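You operate a simulated robot arm through the tools that you are given. There is no shell and no other tool. Be economical: measure what you need, move in short steps, check, and stop when the job is done.

You are at the controls of a simulated robot arm. One attempt, no reset.

TASK
Change the worn gasket on the ferrule jig for the black gasket.
Fine: worn gasket into the rework bin, rub the smear off with the pad, put the pad back, clamp shut.

The check looks at the end state, three seconds after you hand in, the way a careful person would. Anything else that was tipped, shoved, dropped, spilled or broken makes it a failure.

THE ROBOT
A 6-joint arm with a two-finger parallel gripper, fixed in place. Base frame: the origin is at the foot of the arm, x ahead of it, y to its left, z up. Readings come in m, rad, newtons and seconds.
With the tool pointing down near the work surface it reaches from about 0.26 to 0.68 m from the base axis. Its first joint turns from -1.152 to 1.152 rad. Payload 2.9 kg.
The tool frame sits at the grasp point between the pads (the TCP): z along the fingers, y along the line on which they close. The tips reach 0.03 m beyond it. The gripper opens to 0.11 m. The fingers are 0.02 m wide and 0.01 m thick; the gripper's body (0.048 by 0.112 m) begins 0.055 m behind the TCP.
Orientation is that of the tool frame in the base frame, as a unit quaternion [w, x, y, z]. With the fingers straight down and closing along the base's y, the tool's x points along the base's -x, its y along +y and its z along -z.

THE INTERFACE
- The arm moves only by the tool servo_tool. Its argument "series" is a list of rows, each an object of numbers (a shift or turn left out is 0, a gripper value left out holds the last): "tx", "ty", "tz": the shift along the tool's x, y, z in m; "ax", "ay", "az": the turn, a rotation vector about the tool's x, y, z in rad; "gripper": the opening, from 0 (shut) to 1 (fully open). In form: [{"tx": .., "ty": .., "tz": .., "ax": .., "ay": .., "az": .., "gripper": ..}, ...]. A call has 1 to 10 rows; each row shifts and turns the commanded pose from where the row before left it, along the tool's axes as they then stand. A row lasts 0.2 s, in which the tool goes at most 0.05 m and 0.15 rad; a call with a longer step from one row to the next is refused whole, and so is a gripper value outside its range. A pose out of reach is approached as far as the arm can. The call stops where the force on the tool passes 40 N (or 10 N more than at its start, if that is more) or the arm is blocked; 0.2 s more then pass. Each finger travels about 0.108 m/s and halts on what it meets, pressing with about 34 N; the grip force reading is that of the motor and also rises with nothing between the fingers. The clock runs only during rows and for 0.2 s after the last one: add rows that do not move to give the fingers time. The reply holds the time, the measured pose of the TCP, the force on the tool along the base axes, the opening and the grip force, in the units named above and with some noise.
- Cameras (640 x 400 px; columns grow to the right, rows downward): "scene" is fixed at [0.0726, 0.4248, 1.3969]; the picture's right is [-0.81, -0.59, 0.00], its down [-0.26, 0.36, -0.89] and it looks along [0.53, -0.72, -0.45] (base axes); focal length 314 px, centre (320, 200). "wrist" rides on the gripper at [0.072, 0.017, -0.103] in the tool frame; the picture's right is [-0.23, 0.97, 0.00], its down [-0.76, -0.18, -0.62] and it looks along [-0.61, -0.14, 0.78] (tool axes); focal length 222 px, centre (320, 200). There is no depth. A picture from a camera that has moved, and an enlarged one, comes with that camera's place and axes in the base frame and with its lens.
- grab_frame(camera): a new picture of that camera. It takes no simulated time.
- enlarge(camera, box): a new picture of the part [left, top, right, bottom] of that camera's present view, enlarged. It takes no simulated time.
- finish_job(): hands the job in; it is judged then, once.

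Work in short steps. Places have to be worked out from the pictures, the camera data and where the tool is seen: move nearer, look again, correct. Check each grasp and each placing, and mend what went wrong. You have 120 turns and 76 pictures in all, those below and enlarged ones among them. Open the gripper and draw the arm clear of the work before you hand the job in, unless the task says otherwise; then end with one line.

The tools are called after "Call:" as a command line: name --argument value ..., lists and objects as JSON in quotes. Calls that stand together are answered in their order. servo_tool: Moves the arm, as the interface text tells. Its arguments: {"type":"object","properties":{"series":{"type":"array","items":{"type":"object","properties":{"tx":{"type":"number"},"ty":{"type":"number"},"tz":{"type":"number"},"ax":{"type":"number"},"ay":{"type":"number"},"az":{"type":"number"},"gripper":{"type":"number"}}}}},"required":["series"]} The other tools are called the same way: grab_frame (camera) takes a picture; enlarge (camera, box) takes an enlarged picture of a part of a camera's view; finish_job () hands the job in.

At the start:

```text
t: 0.0
eef_pos: [0.2408, -0.2594, 1.2178]
ee_rot: [0.001, 0.001, 1.0, 0.0]
ft_force: [-0.8, -0.2, 0.7]
gripper_width: 0.11
grip_force: 0.0
```

scene: 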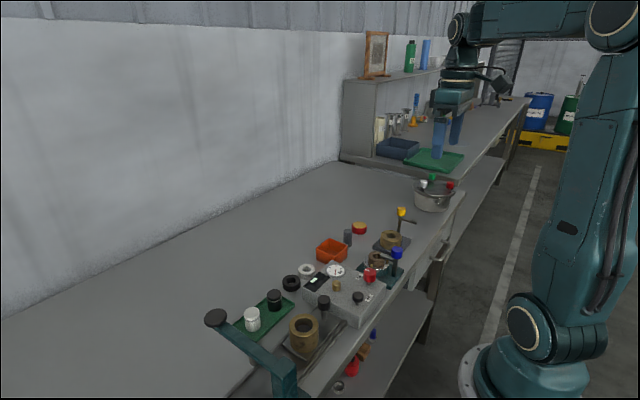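
wrist: 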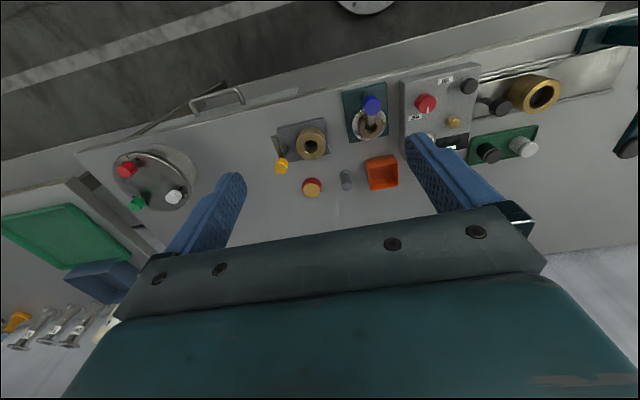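

I start by looking closer at the work area in both cameras.

Call:
enlarge --camera "scene" --box '[200, 160, 480, 335]'

Call:
enlarge --camera "wrist" --box '[240, 60, 560, 260]'

Call:
enlarge --camera "scene" --box '[300, 200, 420, 300]'

```text
2.29 times, centred on (340, 248) of scene
camera zoom: at [0.0726, 0.4248, 1.3969], right [-0.81, -0.59, 0.0], down [-0.26, 0.36, -0.89], along [0.53, -0.72, -0.45], focal length 717 px, centre (274, 91)
```

zoom: 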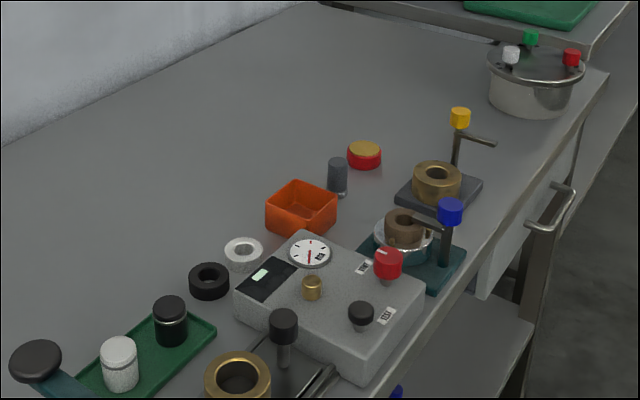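

```text
2.00 times, centred on (400, 160) of wrist
camera zoom: at [0.1697, -0.2422, 1.32], right [0.23, 0.97, 0.0], down [0.76, -0.18, 0.62], along [0.61, -0.14, -0.78], focal length 444 px, centre (160, 280)
```

zoom: 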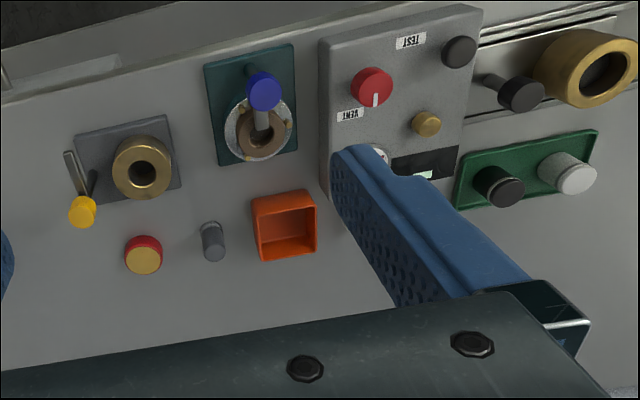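

```text
4.00 times, centred on (360, 250) of scene
camera zoom: at [0.0726, 0.4248, 1.3969], right [-0.81, -0.59, 0.0], down [-0.26, 0.36, -0.89], along [0.53, -0.72, -0.45], focal length 1255 px, centre (160, 0)
```

zoom: 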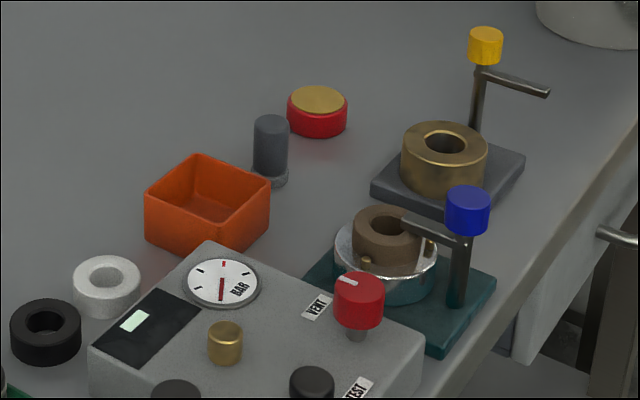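

The brown worn gasket sits on the teal jig with the blue-knob clamp, at about (0.34, -0.18). I'll bring the wrist camera nearer for a better look.

Call:
servo_tool --series '[{"tx": -0.01, "ty": 0.022, "tz": 0.035}, {"tx": -0.01, "ty": 0.022, "tz": 0.035}, {"tx": -0.01, "ty": 0.022, "tz": 0.035}, {"tx": -0.01, "ty": 0.012, "tz": 0.03}, {}]'

Call:
grab_frame --camera "wrist"

Call:
enlarge --camera "wrist" --box '[230, 50, 430, 200]'

```text
t: 1.2
eef_pos: [0.2839, -0.1837, 1.0815]
ee_rot: [0.0, 0.001, 1.0, 0.0]
ft_force: [0.0, -0.3, 1.2]
gripper_width: 0.1099
grip_force: 0.0
```

```text
70 pictures are left
camera wrist: at [0.2129, -0.1659, 1.1842], right [0.23, 0.97, 0.0], down [0.76, -0.18, 0.62], along [0.61, -0.14, -0.78], focal length 222 px, centre (320, 200)
```

wrist: 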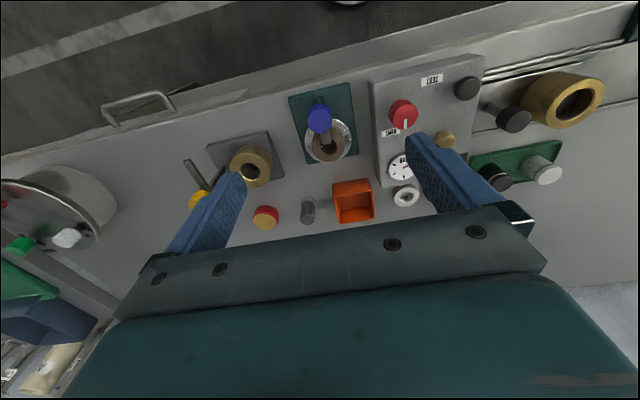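

```text
2.67 times, centred on (330, 125) of wrist
camera zoom: at [0.2129, -0.1659, 1.1842], right [0.23, 0.97, 0.0], down [0.76, -0.18, 0.62], along [0.61, -0.14, -0.78], focal length 592 px, centre (293, 400)
```

zoom: 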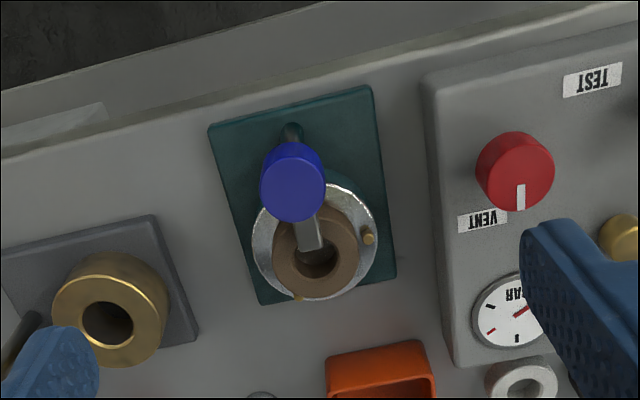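

Clamp arm from the blue-knob post lies over the brown gasket. Now I move ahead to identify the pad, the bin and the black gasket.

Call:
servo_tool --series '[{"tx": -0.045, "ty": -0.01}, {"tx": -0.045, "ty": -0.01}, {"tx": -0.045, "ty": -0.01}, {"tx": -0.045, "ty": -0.01, "tz": 0.015}, {}]'

Call:
grab_frame --camera "wrist"

Call:
enlarge --camera "wrist" --box '[220, 60, 420, 200]'

```text
t: 2.4
eef_pos: [0.4578, -0.2231, 1.0619]
ee_rot: [0.0, 0.0, 1.0, 0.0]
ft_force: [-0.5, -0.1, 0.4]
gripper_width: 0.1102
grip_force: 0.0
```

```text
68 pictures are left
camera wrist: at [0.3875, -0.2059, 1.164], right [0.23, 0.97, 0.0], down [0.76, -0.18, 0.62], along [0.61, -0.14, -0.78], focal length 222 px, centre (320, 200)
```

wrist: 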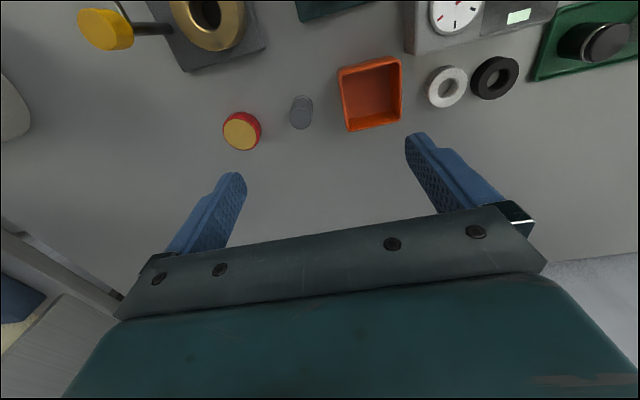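

```text
2.86 times, centred on (320, 130) of wrist
camera zoom: at [0.3875, -0.2059, 1.164], right [0.23, 0.97, 0.0], down [0.76, -0.18, 0.62], along [0.61, -0.14, -0.78], focal length 635 px, centre (320, 400)
```

zoom: 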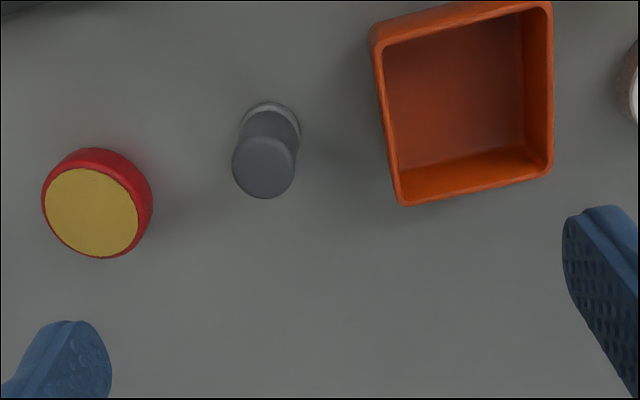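

The grey cylinder with the pale felt foot at (0.46,-0.245) is the pad; the bin is at (0.476,-0.165) and the black gasket at (0.484,-0.016). Now a close view of the jig and clamp.

Call:
servo_tool --series '[{"tx": 0.045, "ty": 0.01}, {"tx": 0.03, "ty": 0.01, "tz": 0.015}, {"tz": 0.015}, {}]'

Call:
enlarge --camera "wrist" --box '[220, 0, 440, 150]'

Call:
enlarge --camera "scene" --box '[350, 200, 430, 295]'

```text
t: 3.4
eef_pos: [0.3832, -0.201, 1.0323]
ee_rot: [0.0, 0.001, 1.0, -0.001]
ft_force: [0.0, 0.9, 0.2]
gripper_width: 0.1097
grip_force: 0.0
```

```text
2.67 times, centred on (330, 75) of wrist
camera zoom: at [0.3128, -0.1845, 1.1357], right [0.23, 0.97, 0.0], down [0.76, -0.18, 0.62], along [0.61, -0.14, -0.78], focal length 592 px, centre (293, 533)
```

zoom: 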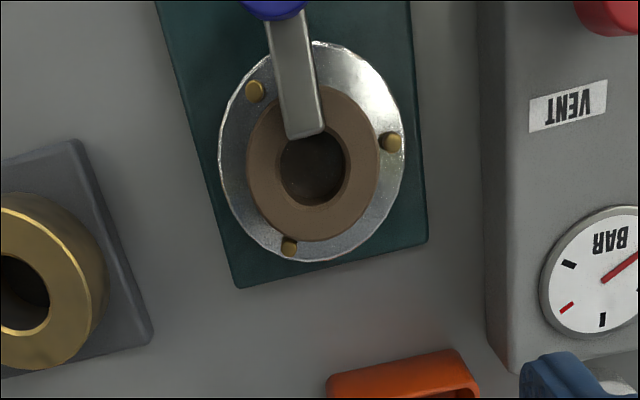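

```text
4.21 times, centred on (390, 248) of scene
camera zoom: at [0.0726, 0.4249, 1.3969], right [-0.81, -0.59, 0.0], down [-0.26, 0.36, -0.89], along [0.53, -0.72, -0.45], focal length 1321 px, centre (25, 0)
```

zoom: 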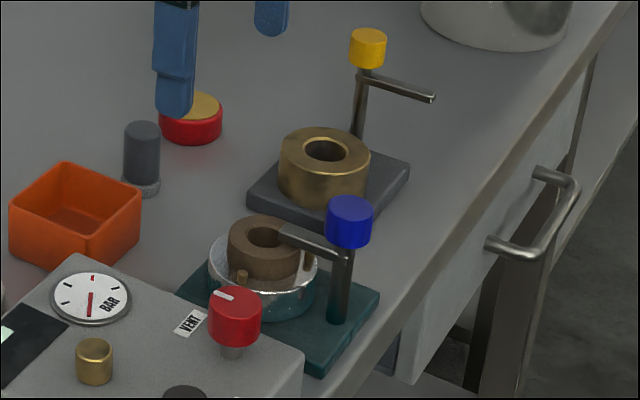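

The clamp arm runs from the post at about (0.287,-0.183) towards +x over the gasket; three short pins ring the gasket. I move above the knob with the gripper half open.

Call:
servo_tool --series '[{"tx": 0.04, "ty": 0.008, "gripper": 0.55}, {"tx": 0.04, "ty": 0.008}, {"tx": 0.016, "ty": 0.002}, {"tz": 0.02}, {}]'

Call:
enlarge --camera "wrist" --box '[200, 50, 440, 220]'

Call:
enlarge --camera "scene" --box '[350, 170, 440, 295]'

```text
t: 4.6
eef_pos: [0.2883, -0.1843, 1.0148]
ee_rot: [0.001, 0.0, 1.0, 0.0]
ft_force: [-0.4, 0.0, -0.1]
gripper_width: 0.0606
grip_force: 0.0
```

```text
2.35 times, centred on (320, 135) of wrist
camera zoom: at [0.217, -0.1678, 1.118], right [0.23, 0.97, 0.0], down [0.76, -0.18, 0.62], along [0.61, -0.14, -0.78], focal length 523 px, centre (320, 353)
```

zoom: 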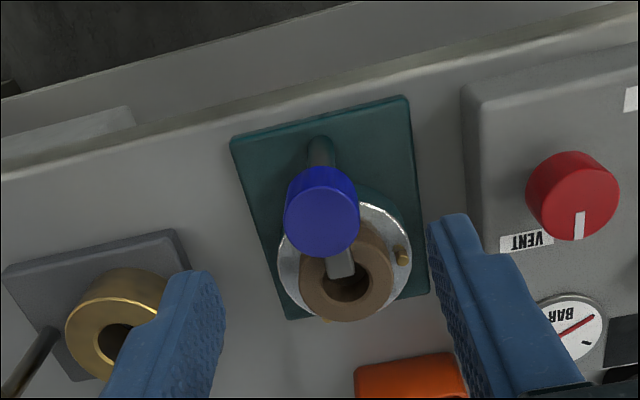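

```text
3.20 times, centred on (395, 232) of scene
camera zoom: at [0.0726, 0.4249, 1.3969], right [-0.81, -0.59, 0.0], down [-0.26, 0.36, -0.89], along [0.53, -0.72, -0.45], focal length 1004 px, centre (80, 96)
```

zoom: 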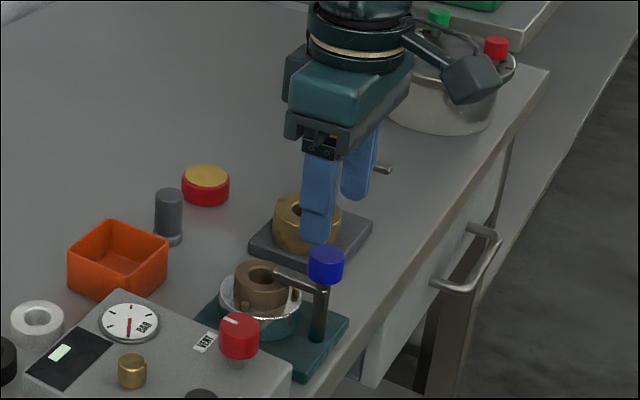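

Knob centre is right below, about (0.288,-0.183), top z≈0.954. I descend to z≈0.958 and close.

Call:
servo_tool --series '[{"tz": 0.03, "ty": 0.001}, {"tz": 0.026}, {"gripper": 0.15}, {}, {}]'

Call:
enlarge --camera "scene" --box '[350, 190, 430, 295]'

```text
t: 5.8
eef_pos: [0.2889, -0.186, 0.9602]
ee_rot: [0.0, 0.0, 1.0, -0.001]
ft_force: [-0.4, -12.2, -9.7]
gripper_width: 0.0255
grip_force: 45.4
```

```text
3.81 times, centred on (390, 242) of scene
camera zoom: at [0.0727, 0.4245, 1.3971], right [-0.81, -0.59, 0.0], down [-0.26, 0.36, -0.89], along [0.53, -0.72, -0.45], focal length 1195 px, centre (53, 38)
```

zoom: 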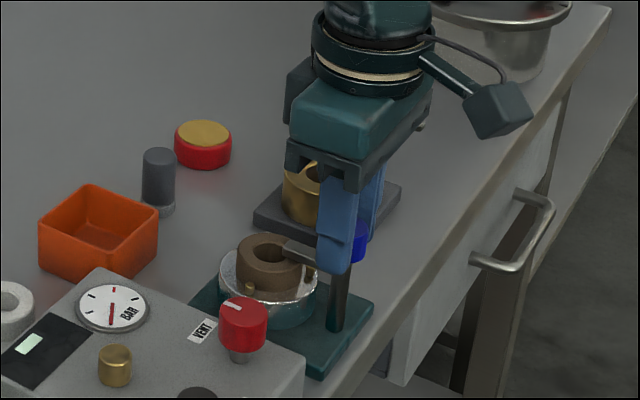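

Knob gripped (25.5 mm). I relieve the side force and turn a trial 0.3 rad clockwise (arm toward -y).

Call:
servo_tool --series '[{"ty": -0.002}, {"az": 0.1}, {"az": 0.1}, {"az": 0.1}]'

Call:
enlarge --camera "scene" --box '[350, 190, 430, 295]'

```text
t: 6.8
eef_pos: [0.289, -0.1854, 0.9613]
ee_rot: [0.0, 0.151, 0.989, 0.0]
ft_force: [-10.4, -2.7, 1.4]
gripper_width: 0.0254
grip_force: 45.2
```

```text
3.81 times, centred on (390, 242) of scene
camera zoom: at [0.0723, 0.4248, 1.397], right [-0.81, -0.59, 0.0], down [-0.26, 0.36, -0.89], along [0.53, -0.72, -0.45], focal length 1195 px, centre (53, 38)
```

zoom: 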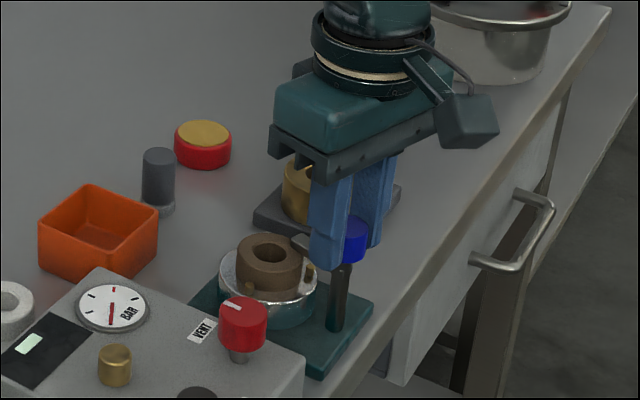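

The clamp arm swings with the knob. I keep turning to about 1.5 rad in all.

Call:
servo_tool --series '[{"az": 0.12}, {"az": 0.12}, {"az": 0.12}, {"az": 0.12}, {"az": 0.12}, {"az": 0.12}, {"az": 0.12}, {"az": 0.12}, {"az": 0.12}, {"az": 0.12}]'

Call:
enlarge --camera "scene" --box '[350, 190, 430, 295]'

```text
t: 9.2
eef_pos: [0.2904, -0.1845, 0.96]
ee_rot: [0.0, 0.683, 0.731, 0.0]
ft_force: [3.8, -2.5, -4.6]
gripper_width: 0.0254
grip_force: 44.1
stopped in row 10: the force on the tool passed its limit (the readings are from after the stop); the commanded pose is now the measured one
```

```text
3.81 times, centred on (390, 242) of scene
camera zoom: at [0.0728, 0.4248, 1.397], right [-0.81, -0.59, 0.0], down [-0.26, 0.36, -0.89], along [0.53, -0.72, -0.45], focal length 1195 px, centre (53, 38)
```

zoom: 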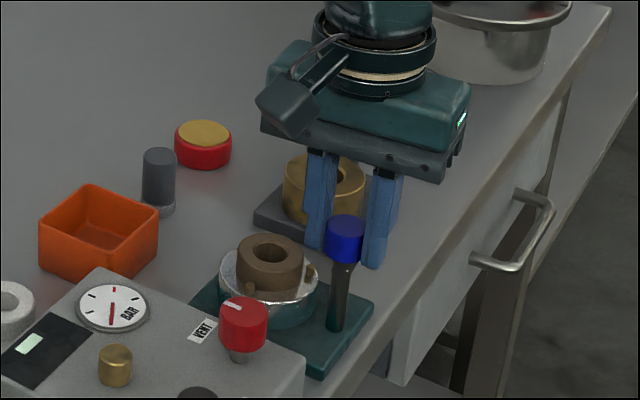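

The clamp is swung 1.5 rad, at its stop. I release and rise.

Call:
servo_tool --series '[{"gripper": 0.5}, {}, {"tz": -0.03}, {"tz": -0.04}, {}]'

Call:
enlarge --camera "scene" --box '[350, 190, 430, 295]'

Call:
grab_frame --camera "wrist"

```text
t: 10.4
eef_pos: [0.2883, -0.1831, 1.0311]
ee_rot: [0.0, 0.683, 0.731, 0.0]
ft_force: [-1.1, -0.7, 0.1]
gripper_width: 0.0551
grip_force: 0.0
```

```text
3.81 times, centred on (390, 242) of scene
camera zoom: at [0.0726, 0.4249, 1.3969], right [-0.81, -0.59, 0.0], down [-0.26, 0.36, -0.89], along [0.53, -0.72, -0.45], focal length 1195 px, centre (53, 38)
```

zoom: 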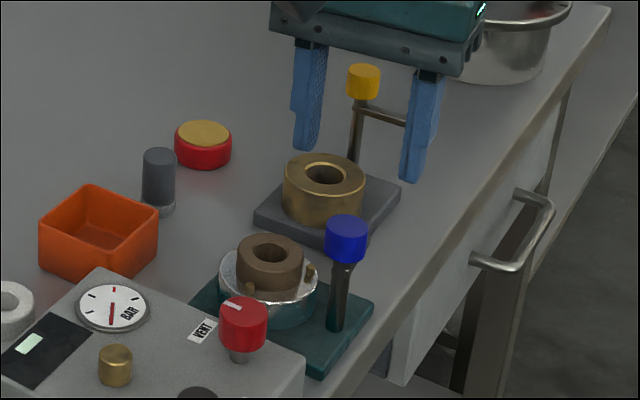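

```text
58 pictures are left
camera wrist: at [0.3021, -0.109, 1.1339], right [0.99, -0.16, 0.0], down [-0.12, -0.77, 0.62], along [-0.1, -0.61, -0.78], focal length 222 px, centre (320, 200)
```

wrist: 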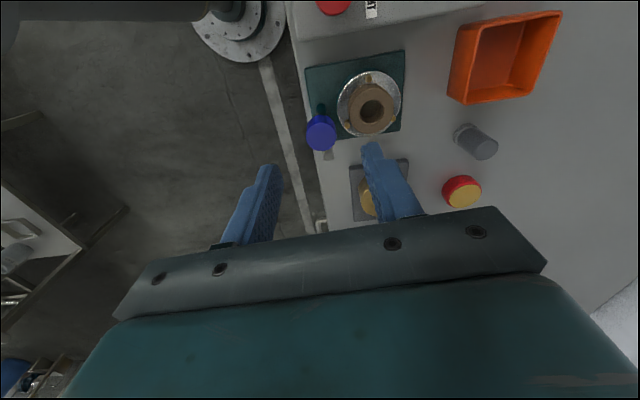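

The clamp is clear. I align the tool so it closes along base x and move over the gasket at about (0.341,-0.182).

Call:
servo_tool --series '[{"az": 0.069, "gripper": 0.75}, {"ty": 0.03}, {"ty": 0.023, "tz": 0.02}, {}]'

Call:
enlarge --camera "wrist" --box '[220, 80, 420, 220]'

Call:
enlarge --camera "scene" --box '[340, 180, 430, 295]'

```text
t: 11.4
eef_pos: [0.34, -0.1846, 1.0108]
ee_rot: [0.0, 0.707, 0.707, 0.0]
ft_force: [0.2, 0.3, -1.1]
gripper_width: 0.0824
grip_force: 0.0
```

```text
2.86 times, centred on (320, 150) of wrist
camera zoom: at [0.3582, -0.1118, 1.1132], right [0.97, -0.23, 0.0], down [-0.18, -0.76, 0.62], along [-0.14, -0.61, -0.78], focal length 635 px, centre (320, 343)
```

zoom: 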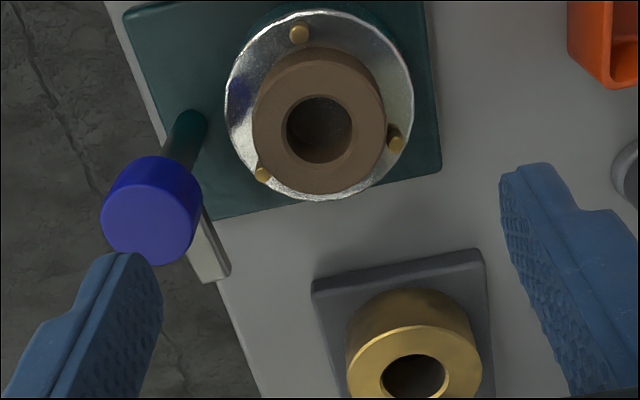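

```text
3.48 times, centred on (385, 238) of scene
camera zoom: at [0.0726, 0.4248, 1.3969], right [-0.81, -0.59, 0.0], down [-0.26, 0.36, -0.89], along [0.53, -0.72, -0.45], focal length 1091 px, centre (94, 70)
```

zoom: 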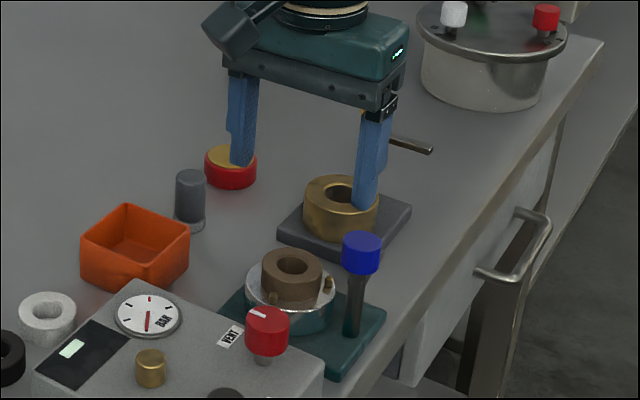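

The knob would be close to the left finger if gripping along x, so I turn to the 60° axis, which passes both the pins and the knob, and narrow the opening.

Call:
servo_tool --series '[{"az": -0.1496, "gripper": 0.56}, {"az": -0.1496}, {"az": -0.1496}, {"az": -0.1496}, {"az": -0.1496}, {"az": -0.1496}, {"az": -0.1496}, {}]'

Call:
enlarge --camera "wrist" --box '[220, 60, 420, 200]'

```text
t: 13.2
eef_pos: [0.3424, -0.1845, 1.0099]
ee_rot: [0.0, 0.258, 0.966, 0.0]
ft_force: [0.5, -0.1, -0.7]
gripper_width: 0.0616
grip_force: 0.0
```

```text
2.86 times, centred on (320, 130) of wrist
camera zoom: at [0.2891, -0.1331, 1.1128], right [0.68, 0.73, 0.0], down [0.57, -0.53, 0.62], along [0.46, -0.42, -0.78], focal length 635 px, centre (320, 400)
```

zoom: 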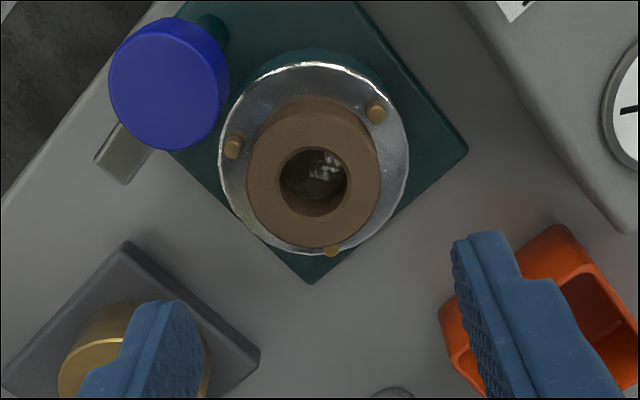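

The smear is visible on the ferrule face within the gasket hole. I descend around the gasket's upper half.

Call:
servo_tool --series '[{"tz": 0.035, "tx": 0.0016, "ty": 0.0008}, {"tz": 0.03}, {"tz": 0.013}, {}]'

Call:
enlarge --camera "wrist" --box '[230, 100, 410, 220]'

Call:
enlarge --camera "scene" --box '[340, 200, 420, 290]'

```text
t: 14.2
eef_pos: [0.3411, -0.1803, 0.9349]
ee_rot: [0.0, 0.258, 0.966, -0.001]
ft_force: [-0.3, -0.2, 0.1]
gripper_width: 0.0618
grip_force: 0.1
```

```text
3.33 times, centred on (320, 160) of wrist
camera zoom: at [0.2882, -0.1296, 1.0372], right [0.68, 0.73, 0.0], down [0.57, -0.54, 0.62], along [0.45, -0.43, -0.78], focal length 740 px, centre (320, 333)
```

zoom: 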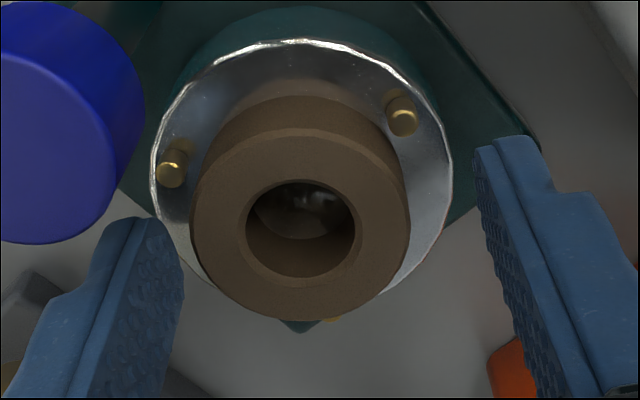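

```text
4.44 times, centred on (380, 245) of scene
camera zoom: at [0.0726, 0.4248, 1.3969], right [-0.81, -0.59, 0.0], down [-0.26, 0.36, -0.89], along [0.53, -0.72, -0.45], focal length 1394 px, centre (53, 0)
```

zoom: 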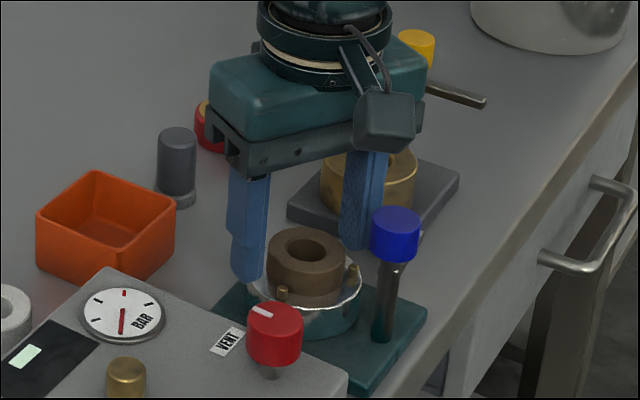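

The gasket lies about 4 mm toward the left finger; I correct, go down a little and close.

Call:
servo_tool --series '[{"ty": -0.004, "tx": -0.0015}, {"tz": 0.006}, {"gripper": 0.3}, {"gripper": 0.3}, {}]'

Call:
enlarge --camera "wrist" --box '[230, 100, 410, 220]'

```text
t: 15.4
eef_pos: [0.3385, -0.1861, 0.9267]
ee_rot: [0.0, 0.259, 0.966, 0.0]
ft_force: [0.3, 0.4, -0.6]
gripper_width: 0.0418
grip_force: 34.1
```

```text
3.33 times, centred on (320, 160) of wrist
camera zoom: at [0.2862, -0.135, 1.0297], right [0.68, 0.73, 0.0], down [0.57, -0.54, 0.62], along [0.45, -0.43, -0.78], focal length 740 px, centre (320, 333)
```

zoom: 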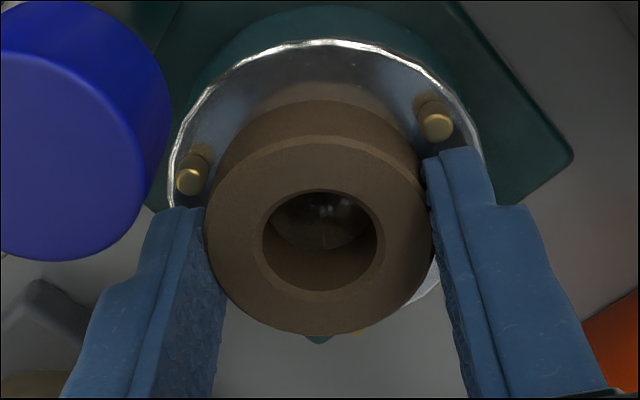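

Gasket gripped, 41.8 mm wide. I lift it straight up and look at the ferrule below.

Call:
servo_tool --series '[{"tz": -0.02}, {"tz": -0.03}, {"tz": -0.04}, {"tz": -0.02}, {}]'

Call:
grab_frame --camera "wrist"

Call:
enlarge --camera "scene" --box '[340, 180, 430, 295]'

```text
t: 16.6
eef_pos: [0.3408, -0.1881, 1.0381]
ee_rot: [0.0, 0.258, 0.966, 0.0]
ft_force: [0.0, 0.2, -0.3]
gripper_width: 0.0416
grip_force: 33.4
```

```text
51 pictures are left
camera wrist: at [0.2881, -0.1372, 1.1411], right [0.68, 0.73, 0.0], down [0.57, -0.54, 0.62], along [0.45, -0.43, -0.78], focal length 222 px, centre (320, 200)
```

wrist: 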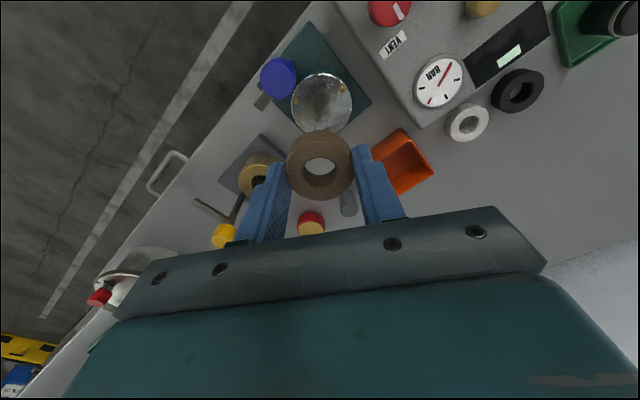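

```text
3.48 times, centred on (385, 238) of scene
camera zoom: at [0.0726, 0.4249, 1.3969], right [-0.81, -0.59, 0.0], down [-0.26, 0.36, -0.89], along [0.53, -0.72, -0.45], focal length 1091 px, centre (94, 70)
```

zoom: 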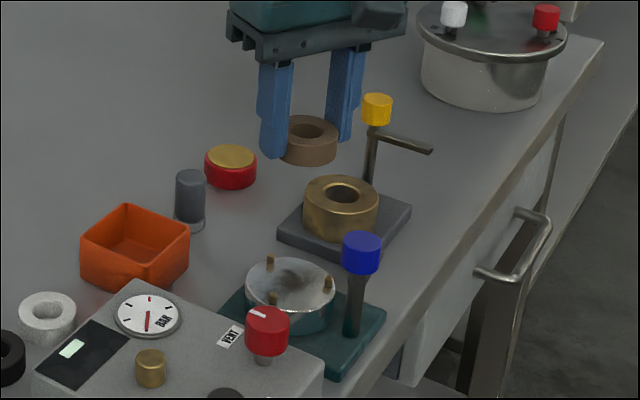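

The ferrule is bare with three pins. I carry the worn gasket over the bin at about (0.475,-0.166).

Call:
servo_tool --series '[{"tx": -0.035, "ty": 0.0286}, {"tx": -0.035, "ty": 0.0286}, {"tx": -0.035, "ty": 0.0286}, {"tz": 0.03}, {}]'

Call:
enlarge --camera "wrist" --box '[220, 60, 420, 220]'

Call:
enlarge --camera "scene" --box '[290, 180, 380, 290]'

```text
t: 17.8
eef_pos: [0.473, -0.1638, 1.0069]
ee_rot: [0.0, 0.259, 0.966, 0.0]
ft_force: [0.0, -0.3, -0.3]
gripper_width: 0.0417
grip_force: 34.1
```

```text
2.50 times, centred on (320, 140) of wrist
camera zoom: at [0.4211, -0.1115, 1.1095], right [0.68, 0.73, 0.0], down [0.57, -0.54, 0.62], along [0.45, -0.43, -0.78], focal length 555 px, centre (320, 350)
```

zoom: 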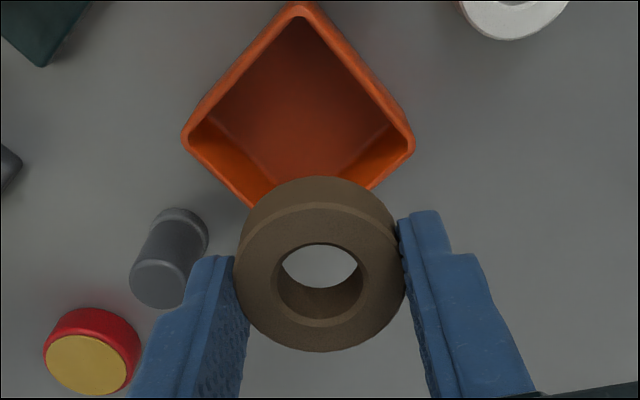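

```text
3.64 times, centred on (335, 235) of scene
camera zoom: at [0.0726, 0.4249, 1.3969], right [-0.81, -0.59, 0.0], down [-0.26, 0.36, -0.89], along [0.53, -0.72, -0.45], focal length 1141 px, centre (266, 73)
```

zoom: 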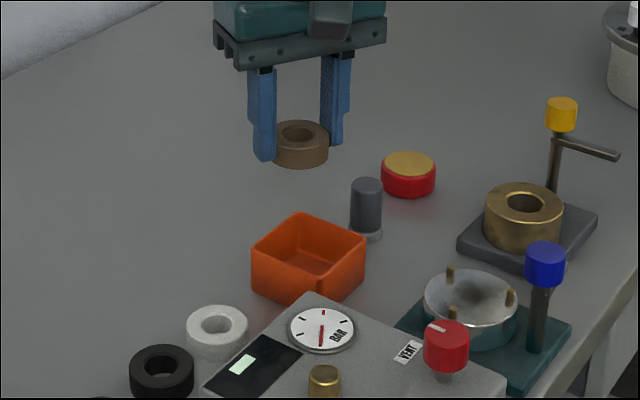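

Bin centre ≈ (0.468,-0.167). I correct slightly and descend till the fingertips are just above the rim, then check.

Call:
servo_tool --series '[{"tx": 0.003, "ty": -0.005}, {"tz": 0.035}, {"tz": 0.032}, {}]'

Call:
enlarge --camera "wrist" --box '[220, 60, 420, 220]'

Call:
enlarge --camera "scene" --box '[290, 190, 370, 290]'

```text
t: 18.8
eef_pos: [0.4668, -0.1658, 0.9413]
ee_rot: [-0.001, 0.259, 0.966, -0.001]
ft_force: [-0.2, -1.1, -0.4]
gripper_width: 0.0418
grip_force: 34.1
```

```text
2.50 times, centred on (320, 140) of wrist
camera zoom: at [0.4135, -0.1151, 1.0437], right [0.68, 0.73, 0.0], down [0.57, -0.54, 0.62], along [0.45, -0.43, -0.78], focal length 555 px, centre (320, 350)
```

zoom: 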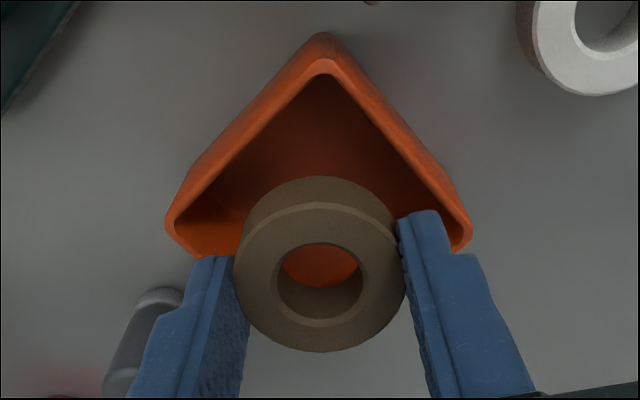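

```text
4.00 times, centred on (330, 240) of scene
camera zoom: at [0.0726, 0.4248, 1.3969], right [-0.81, -0.59, 0.0], down [-0.26, 0.36, -0.89], along [0.53, -0.72, -0.45], focal length 1255 px, centre (280, 40)
```

zoom: 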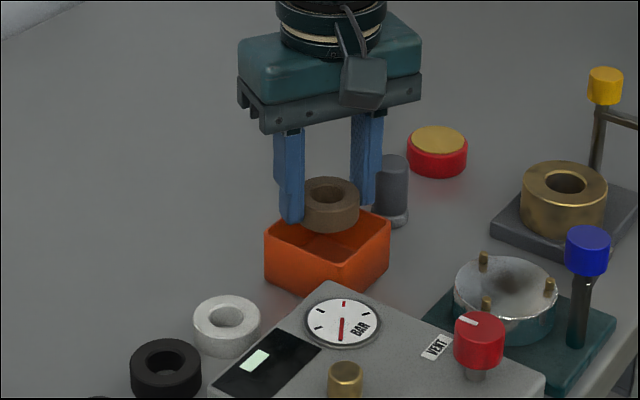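

Gasket is centred over the bin. I lower about 10 mm more and release.

Call:
servo_tool --series '[{"tz": 0.011}, {}, {"gripper": 0.55}, {}, {"tz": -0.04}, {"tz": -0.04}, {}]'

Call:
enlarge --camera "scene" --box '[290, 190, 370, 290]'

Call:
enlarge --camera "wrist" --box '[220, 60, 420, 220]'

```text
t: 20.4
eef_pos: [0.4665, -0.1686, 1.0098]
ee_rot: [0.0, 0.259, 0.966, 0.0]
ft_force: [0.0, 0.3, 0.5]
gripper_width: 0.0606
grip_force: 0.2
```

```text
4.00 times, centred on (330, 240) of scene
camera zoom: at [0.0726, 0.4249, 1.3969], right [-0.81, -0.59, 0.0], down [-0.26, 0.36, -0.89], along [0.53, -0.72, -0.45], focal length 1255 px, centre (280, 40)
```

zoom: 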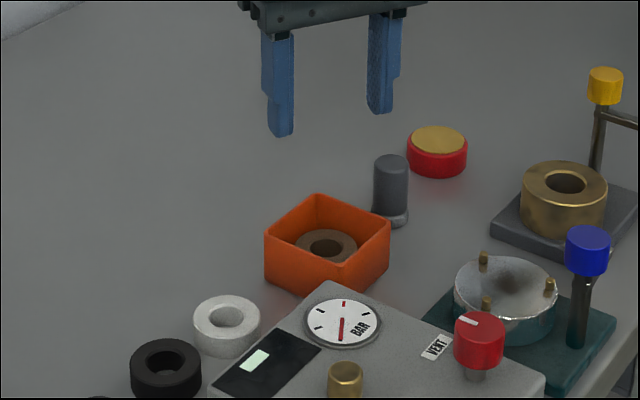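

```text
2.50 times, centred on (320, 140) of wrist
camera zoom: at [0.4133, -0.1168, 1.1125], right [0.68, 0.73, 0.0], down [0.57, -0.54, 0.62], along [0.45, -0.43, -0.78], focal length 555 px, centre (320, 350)
```

zoom: 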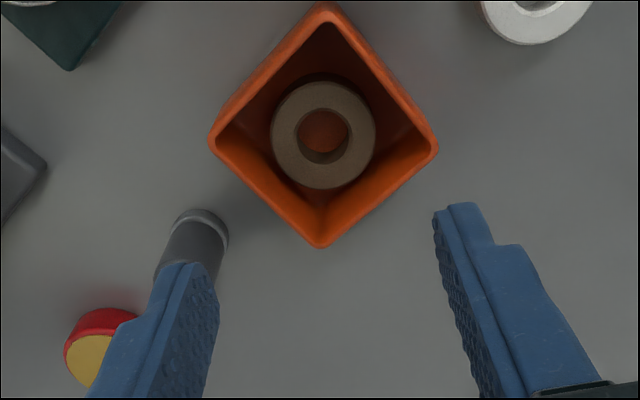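

The worn gasket lies flat in the bin. Next the pad: I move above it at about (0.4605,-0.245).

Call:
servo_tool --series '[{"tx": -0.0165, "ty": -0.0345}, {"tx": -0.0165, "ty": -0.0345}, {"gripper": 0.45}, {}]'

Call:
enlarge --camera "wrist" --box '[220, 60, 420, 220]'

```text
t: 21.4
eef_pos: [0.4654, -0.2457, 1.0097]
ee_rot: [-0.001, 0.259, 0.966, 0.0]
ft_force: [0.4, 0.1, 0.2]
gripper_width: 0.0495
grip_force: 0.1
```

```text
2.50 times, centred on (320, 140) of wrist
camera zoom: at [0.4112, -0.1942, 1.1122], right [0.68, 0.73, 0.0], down [0.57, -0.54, 0.62], along [0.45, -0.43, -0.78], focal length 555 px, centre (320, 350)
```

zoom: 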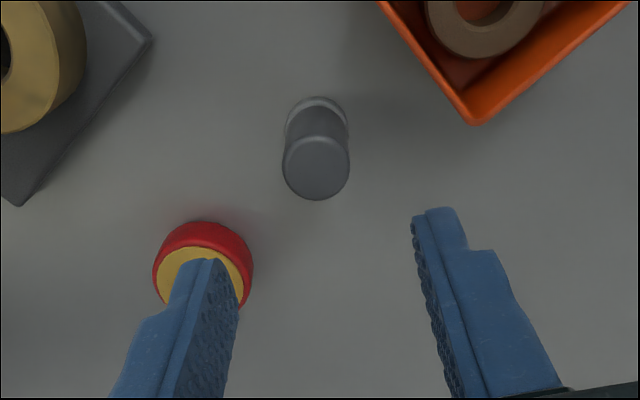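

Pad is at about (0.463,-0.246) with its top near z=0.91. I descend so the tips overlap the upper 25 mm of the handle.

Call:
servo_tool --series '[{"tz": 0.04, "tx": 0.0017, "ty": -0.001}, {"tz": 0.035}, {"tz": 0.019}, {}]'

Call:
enlarge --camera "wrist" --box '[220, 80, 420, 240]'

Call:
enlarge --camera "scene" --box '[300, 180, 400, 280]'

```text
t: 22.4
eef_pos: [0.4603, -0.2463, 0.9148]
ee_rot: [0.0, 0.259, 0.966, 0.0]
ft_force: [-0.5, 0.2, 0.5]
gripper_width: 0.0495
grip_force: 0.1
```

```text
2.50 times, centred on (320, 160) of wrist
camera zoom: at [0.4075, -0.1946, 1.017], right [0.68, 0.73, 0.0], down [0.57, -0.54, 0.62], along [0.45, -0.43, -0.78], focal length 555 px, centre (320, 300)
```

zoom: 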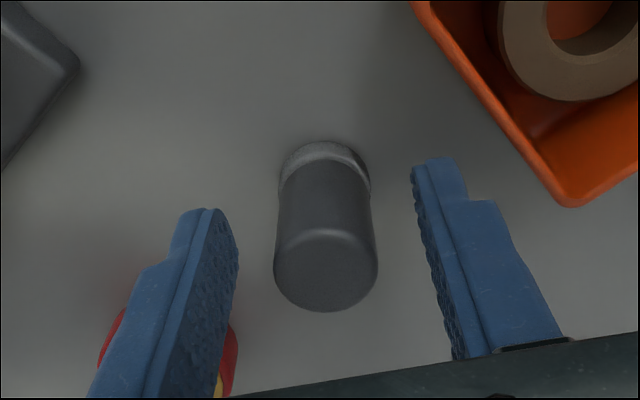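

```text
4.00 times, centred on (350, 230) of scene
camera zoom: at [0.0726, 0.4248, 1.3969], right [-0.81, -0.59, 0.0], down [-0.26, 0.36, -0.89], along [0.53, -0.72, -0.45], focal length 1255 px, centre (200, 80)
```

zoom: 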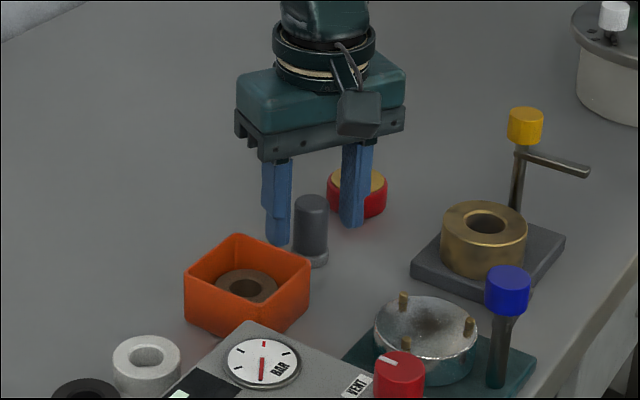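

Pad is well between the fingers; a 2.5 mm correction along tool x, then close.

Call:
servo_tool --series '[{"tx": -0.0025}, {"gripper": 0.1}, {}, {}]'

```text
t: 23.4
eef_pos: [0.4643, -0.2469, 0.9151]
ee_rot: [0.0, 0.258, 0.966, 0.001]
ft_force: [0.8, -0.2, 1.2]
gripper_width: 0.0245
grip_force: 34.1
```

Pad gripped. I lift it and carry it over the ferrule.

Call:
servo_tool --series '[{"tz": -0.04}, {"tz": -0.045}, {"tx": 0.0344, "ty": -0.002}, {"tx": 0.0344, "ty": -0.002}, {"tx": 0.0344, "ty": -0.002}, {"tx": 0.0344, "ty": -0.002}, {}]'

Call:
enlarge --camera "wrist" --box '[220, 60, 420, 220]'

Call:
enlarge --camera "scene" --box '[340, 190, 430, 295]'

```text
t: 25.0
eef_pos: [0.3389, -0.1823, 0.9978]
ee_rot: [0.0, 0.258, 0.966, 0.0]
ft_force: [-0.1, 0.0, -0.5]
gripper_width: 0.024
grip_force: 34.5
```

```text
2.50 times, centred on (320, 140) of wrist
camera zoom: at [0.2851, -0.1311, 1.1002], right [0.68, 0.73, 0.0], down [0.57, -0.54, 0.62], along [0.45, -0.43, -0.78], focal length 555 px, centre (320, 350)
```

zoom: 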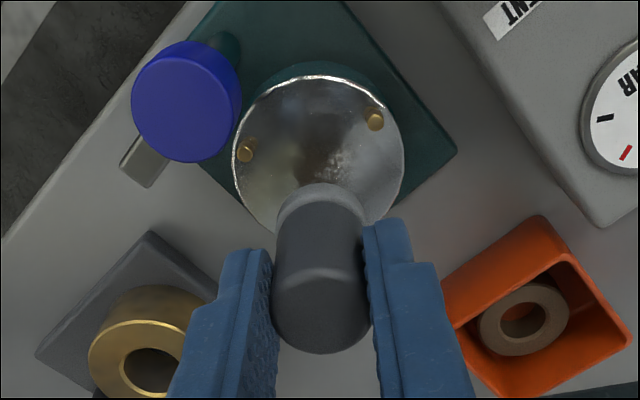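

```text
3.81 times, centred on (385, 242) of scene
camera zoom: at [0.0726, 0.4249, 1.3969], right [-0.81, -0.59, 0.0], down [-0.26, 0.36, -0.89], along [0.53, -0.72, -0.45], focal length 1195 px, centre (72, 38)
```

zoom: 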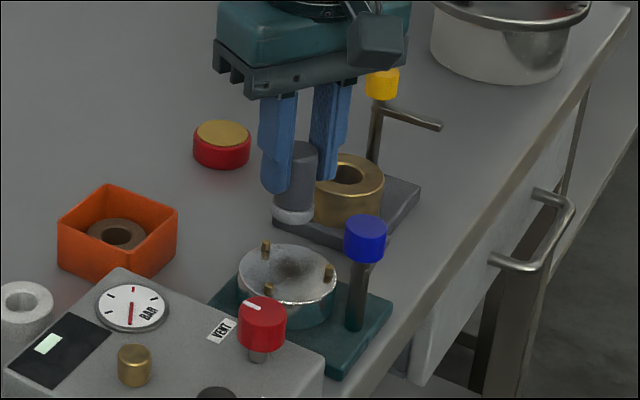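

I look closer at the smear.

Call:
enlarge --camera "scene" --box '[370, 240, 402, 262]'

Call:
enlarge --camera "wrist" --box '[285, 80, 355, 130]'

```text
16.00 times, centred on (386, 251) of scene
camera zoom: at [0.0726, 0.4249, 1.3969], right [-0.81, -0.59, 0.0], down [-0.26, 0.36, -0.89], along [0.53, -0.72, -0.45], focal length 5019 px, centre (-736, -616)
```

zoom: 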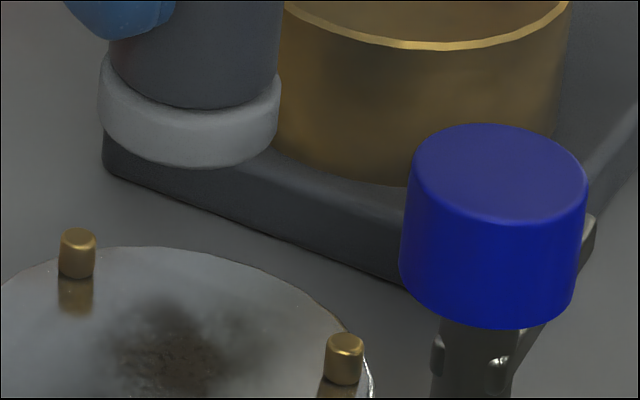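

```text
8.00 times, centred on (320, 105) of wrist
camera zoom: at [0.2851, -0.1311, 1.1002], right [0.68, 0.73, 0.0], down [0.57, -0.54, 0.62], along [0.45, -0.43, -0.78], focal length 1777 px, centre (320, 960)
```

zoom: 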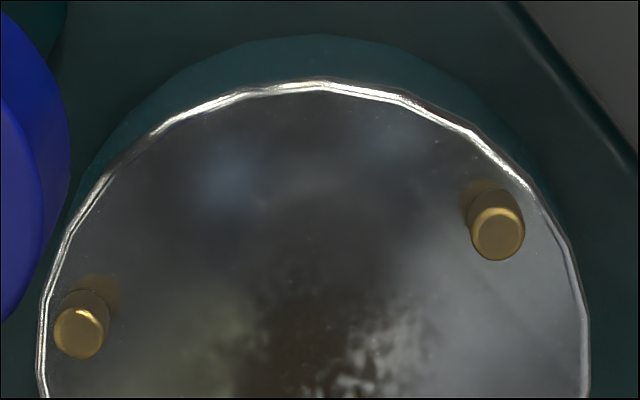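

Call:
enlarge --camera "scene" --box '[358, 244, 398, 272]'

```text
14.29 times, centred on (378, 258) of scene
camera zoom: at [0.0726, 0.4249, 1.3969], right [-0.81, -0.59, 0.0], down [-0.26, 0.36, -0.89], along [0.53, -0.72, -0.45], focal length 4482 px, centre (-509, -629)
```

zoom: 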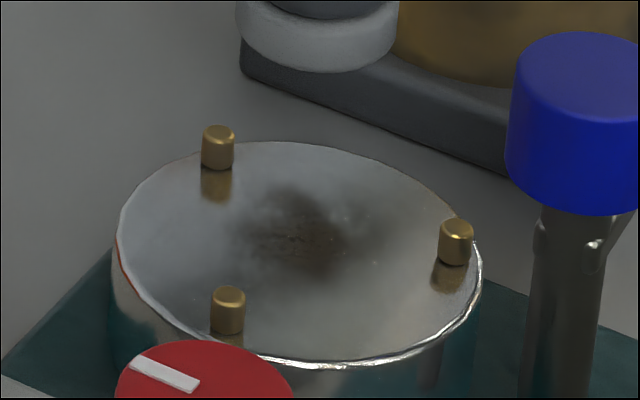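

The smear sits near the ferrule centre, ~24 mm wide, between pins. I lower the pad to just above the surface and check centring.

Call:
servo_tool --series '[{"tz": 0.025, "tx": -0.0015, "ty": -0.0026}, {"tz": 0.017}, {}]'

Call:
enlarge --camera "wrist" --box '[250, 90, 390, 200]'

Call:
enlarge --camera "scene" --box '[350, 225, 410, 275]'

```text
t: 25.8
eef_pos: [0.3387, -0.1856, 0.9574]
ee_rot: [0.0, 0.259, 0.966, 0.0]
ft_force: [-0.4, 0.1, 0.4]
gripper_width: 0.0242
grip_force: 33.4
```

```text
3.64 times, centred on (320, 145) of wrist
camera zoom: at [0.2858, -0.1354, 1.0594], right [0.68, 0.73, 0.0], down [0.57, -0.54, 0.62], along [0.45, -0.43, -0.78], focal length 808 px, centre (320, 400)
```

zoom: 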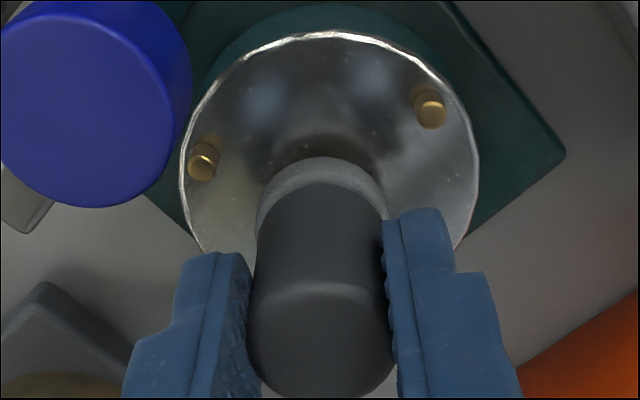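

```text
8.00 times, centred on (380, 250) of scene
camera zoom: at [0.0726, 0.4248, 1.3969], right [-0.81, -0.59, 0.0], down [-0.26, 0.36, -0.89], along [0.53, -0.72, -0.45], focal length 2510 px, centre (-160, -200)
```

zoom: 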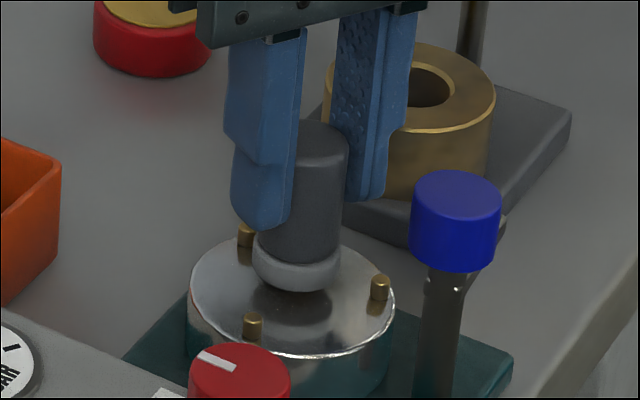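

Nicely centred between the pins. I lower until light contact.

Call:
servo_tool --series '[{"tz": 0.01}, {"tz": 0.003}, {}]'

```text
t: 26.3
eef_pos: [0.3393, -0.1868, 0.9507]
ee_rot: [0.002, 0.258, 0.966, -0.001]
ft_force: [0.6, -0.2, 6.5]
gripper_width: 0.0242
grip_force: 34.0
stopped in row 2: the force on the tool passed its limit (the readings are from after the stop); the commanded pose is now the measured one
```

Contact came at z≈0.951; I check that it's on the flat face, not on a pin.

Call:
enlarge --camera "scene" --box '[350, 225, 410, 275]'

```text
8.00 times, centred on (380, 250) of scene
camera zoom: at [0.0726, 0.4249, 1.3969], right [-0.81, -0.59, 0.0], down [-0.26, 0.36, -0.89], along [0.53, -0.72, -0.45], focal length 2510 px, centre (-160, -200)
```

zoom: 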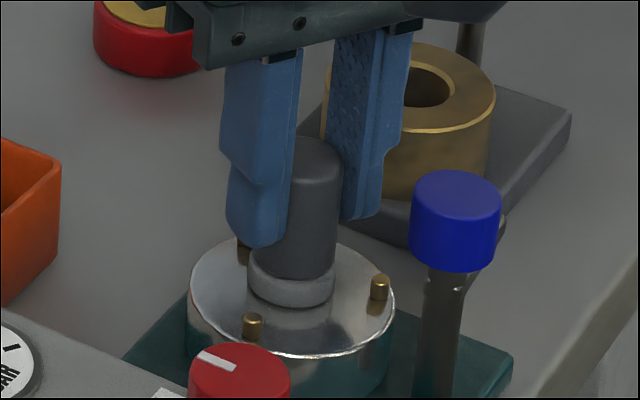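

Flat on the face at ~6 N. I rub back and forth in small strokes.

Call:
servo_tool --series '[{"tx": 0.006}, {"tx": -0.006}, {"tx": -0.005}, {"tx": 0.005}, {"ty": 0.006}, {"ty": -0.006}, {"ty": -0.005}, {"ty": 0.005}, {"tx": 0.006}, {"tx": -0.006}]'

```text
t: 28.5
eef_pos: [0.3392, -0.1862, 0.9502]
ee_rot: [0.0, 0.259, 0.966, 0.0]
ft_force: [-3.5, 1.6, 15.8]
gripper_width: 0.0232
grip_force: 33.9
```

Contact held (≈16 N). Another set of strokes in a circle, then lift and inspect.

Call:
servo_tool --series '[{"tx": 0.006}, {"tx": -0.003, "ty": 0.005}, {"tx": -0.003, "ty": 0.001}, {"tx": -0.005, "ty": -0.003}, {"ty": -0.006}, {"tx": 0.005, "ty": -0.003}, {"tx": 0.005, "ty": 0.003}, {"tx": -0.005, "ty": 0.003}, {"tz": -0.03}, {"tz": -0.02}]'

Call:
enlarge --camera "scene" --box '[350, 225, 410, 275]'

Call:
enlarge --camera "wrist" --box '[250, 80, 390, 190]'

```text
t: 30.7
eef_pos: [0.3399, -0.187, 1.0011]
ee_rot: [0.001, 0.26, 0.966, -0.001]
ft_force: [-0.5, -0.6, -0.4]
gripper_width: 0.024
grip_force: 34.3
```

```text
8.00 times, centred on (380, 250) of scene
camera zoom: at [0.0726, 0.4249, 1.3969], right [-0.81, -0.59, 0.0], down [-0.26, 0.36, -0.89], along [0.53, -0.72, -0.45], focal length 2510 px, centre (-160, -200)
```

zoom: 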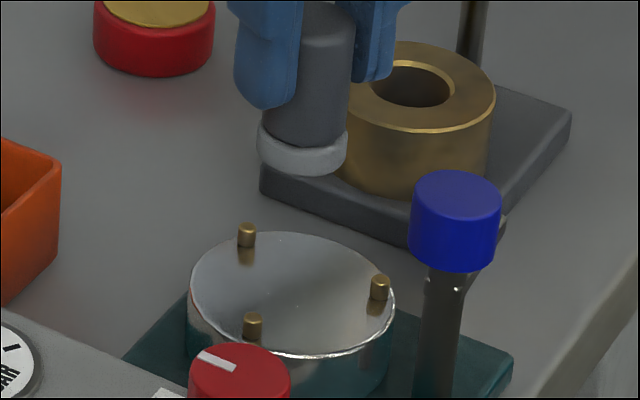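

```text
3.64 times, centred on (320, 135) of wrist
camera zoom: at [0.2875, -0.1348, 1.1035], right [0.68, 0.73, 0.0], down [0.57, -0.53, 0.63], along [0.46, -0.43, -0.78], focal length 808 px, centre (320, 436)
```

zoom: 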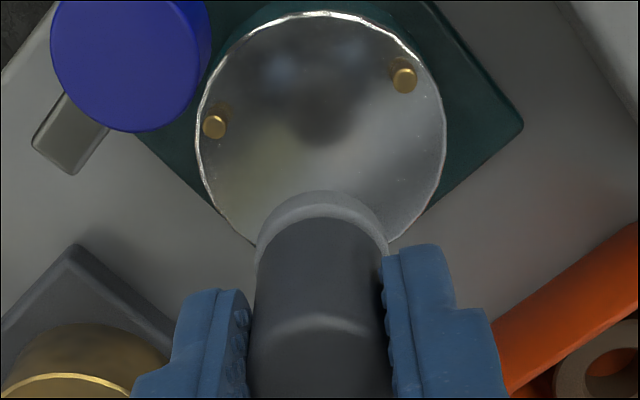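

The face is clean. I take the pad back to (0.4635,-0.2465).

Call:
servo_tool --series '[{"tx": -0.0344, "ty": 0.0025}, {"tx": -0.0344, "ty": 0.0025}, {"tx": -0.0344, "ty": 0.0025}, {"tx": -0.0344, "ty": 0.0023}, {"tz": 0.035}, {"tz": 0.03}, {}]'

Call:
enlarge --camera "scene" --box '[300, 180, 400, 280]'

```text
t: 32.3
eef_pos: [0.4654, -0.2469, 0.9358]
ee_rot: [0.002, 0.259, 0.966, -0.001]
ft_force: [0.5, -0.4, -0.5]
gripper_width: 0.0243
grip_force: 33.9
```

```text
4.00 times, centred on (350, 230) of scene
camera zoom: at [0.0726, 0.4248, 1.3969], right [-0.81, -0.59, 0.0], down [-0.26, 0.36, -0.89], along [0.53, -0.72, -0.45], focal length 1255 px, centre (200, 80)
```

zoom: 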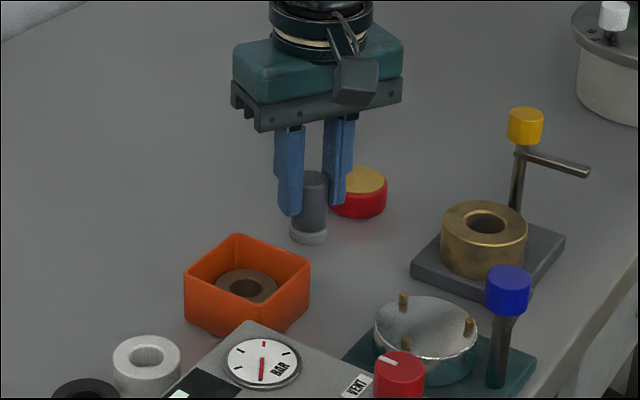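

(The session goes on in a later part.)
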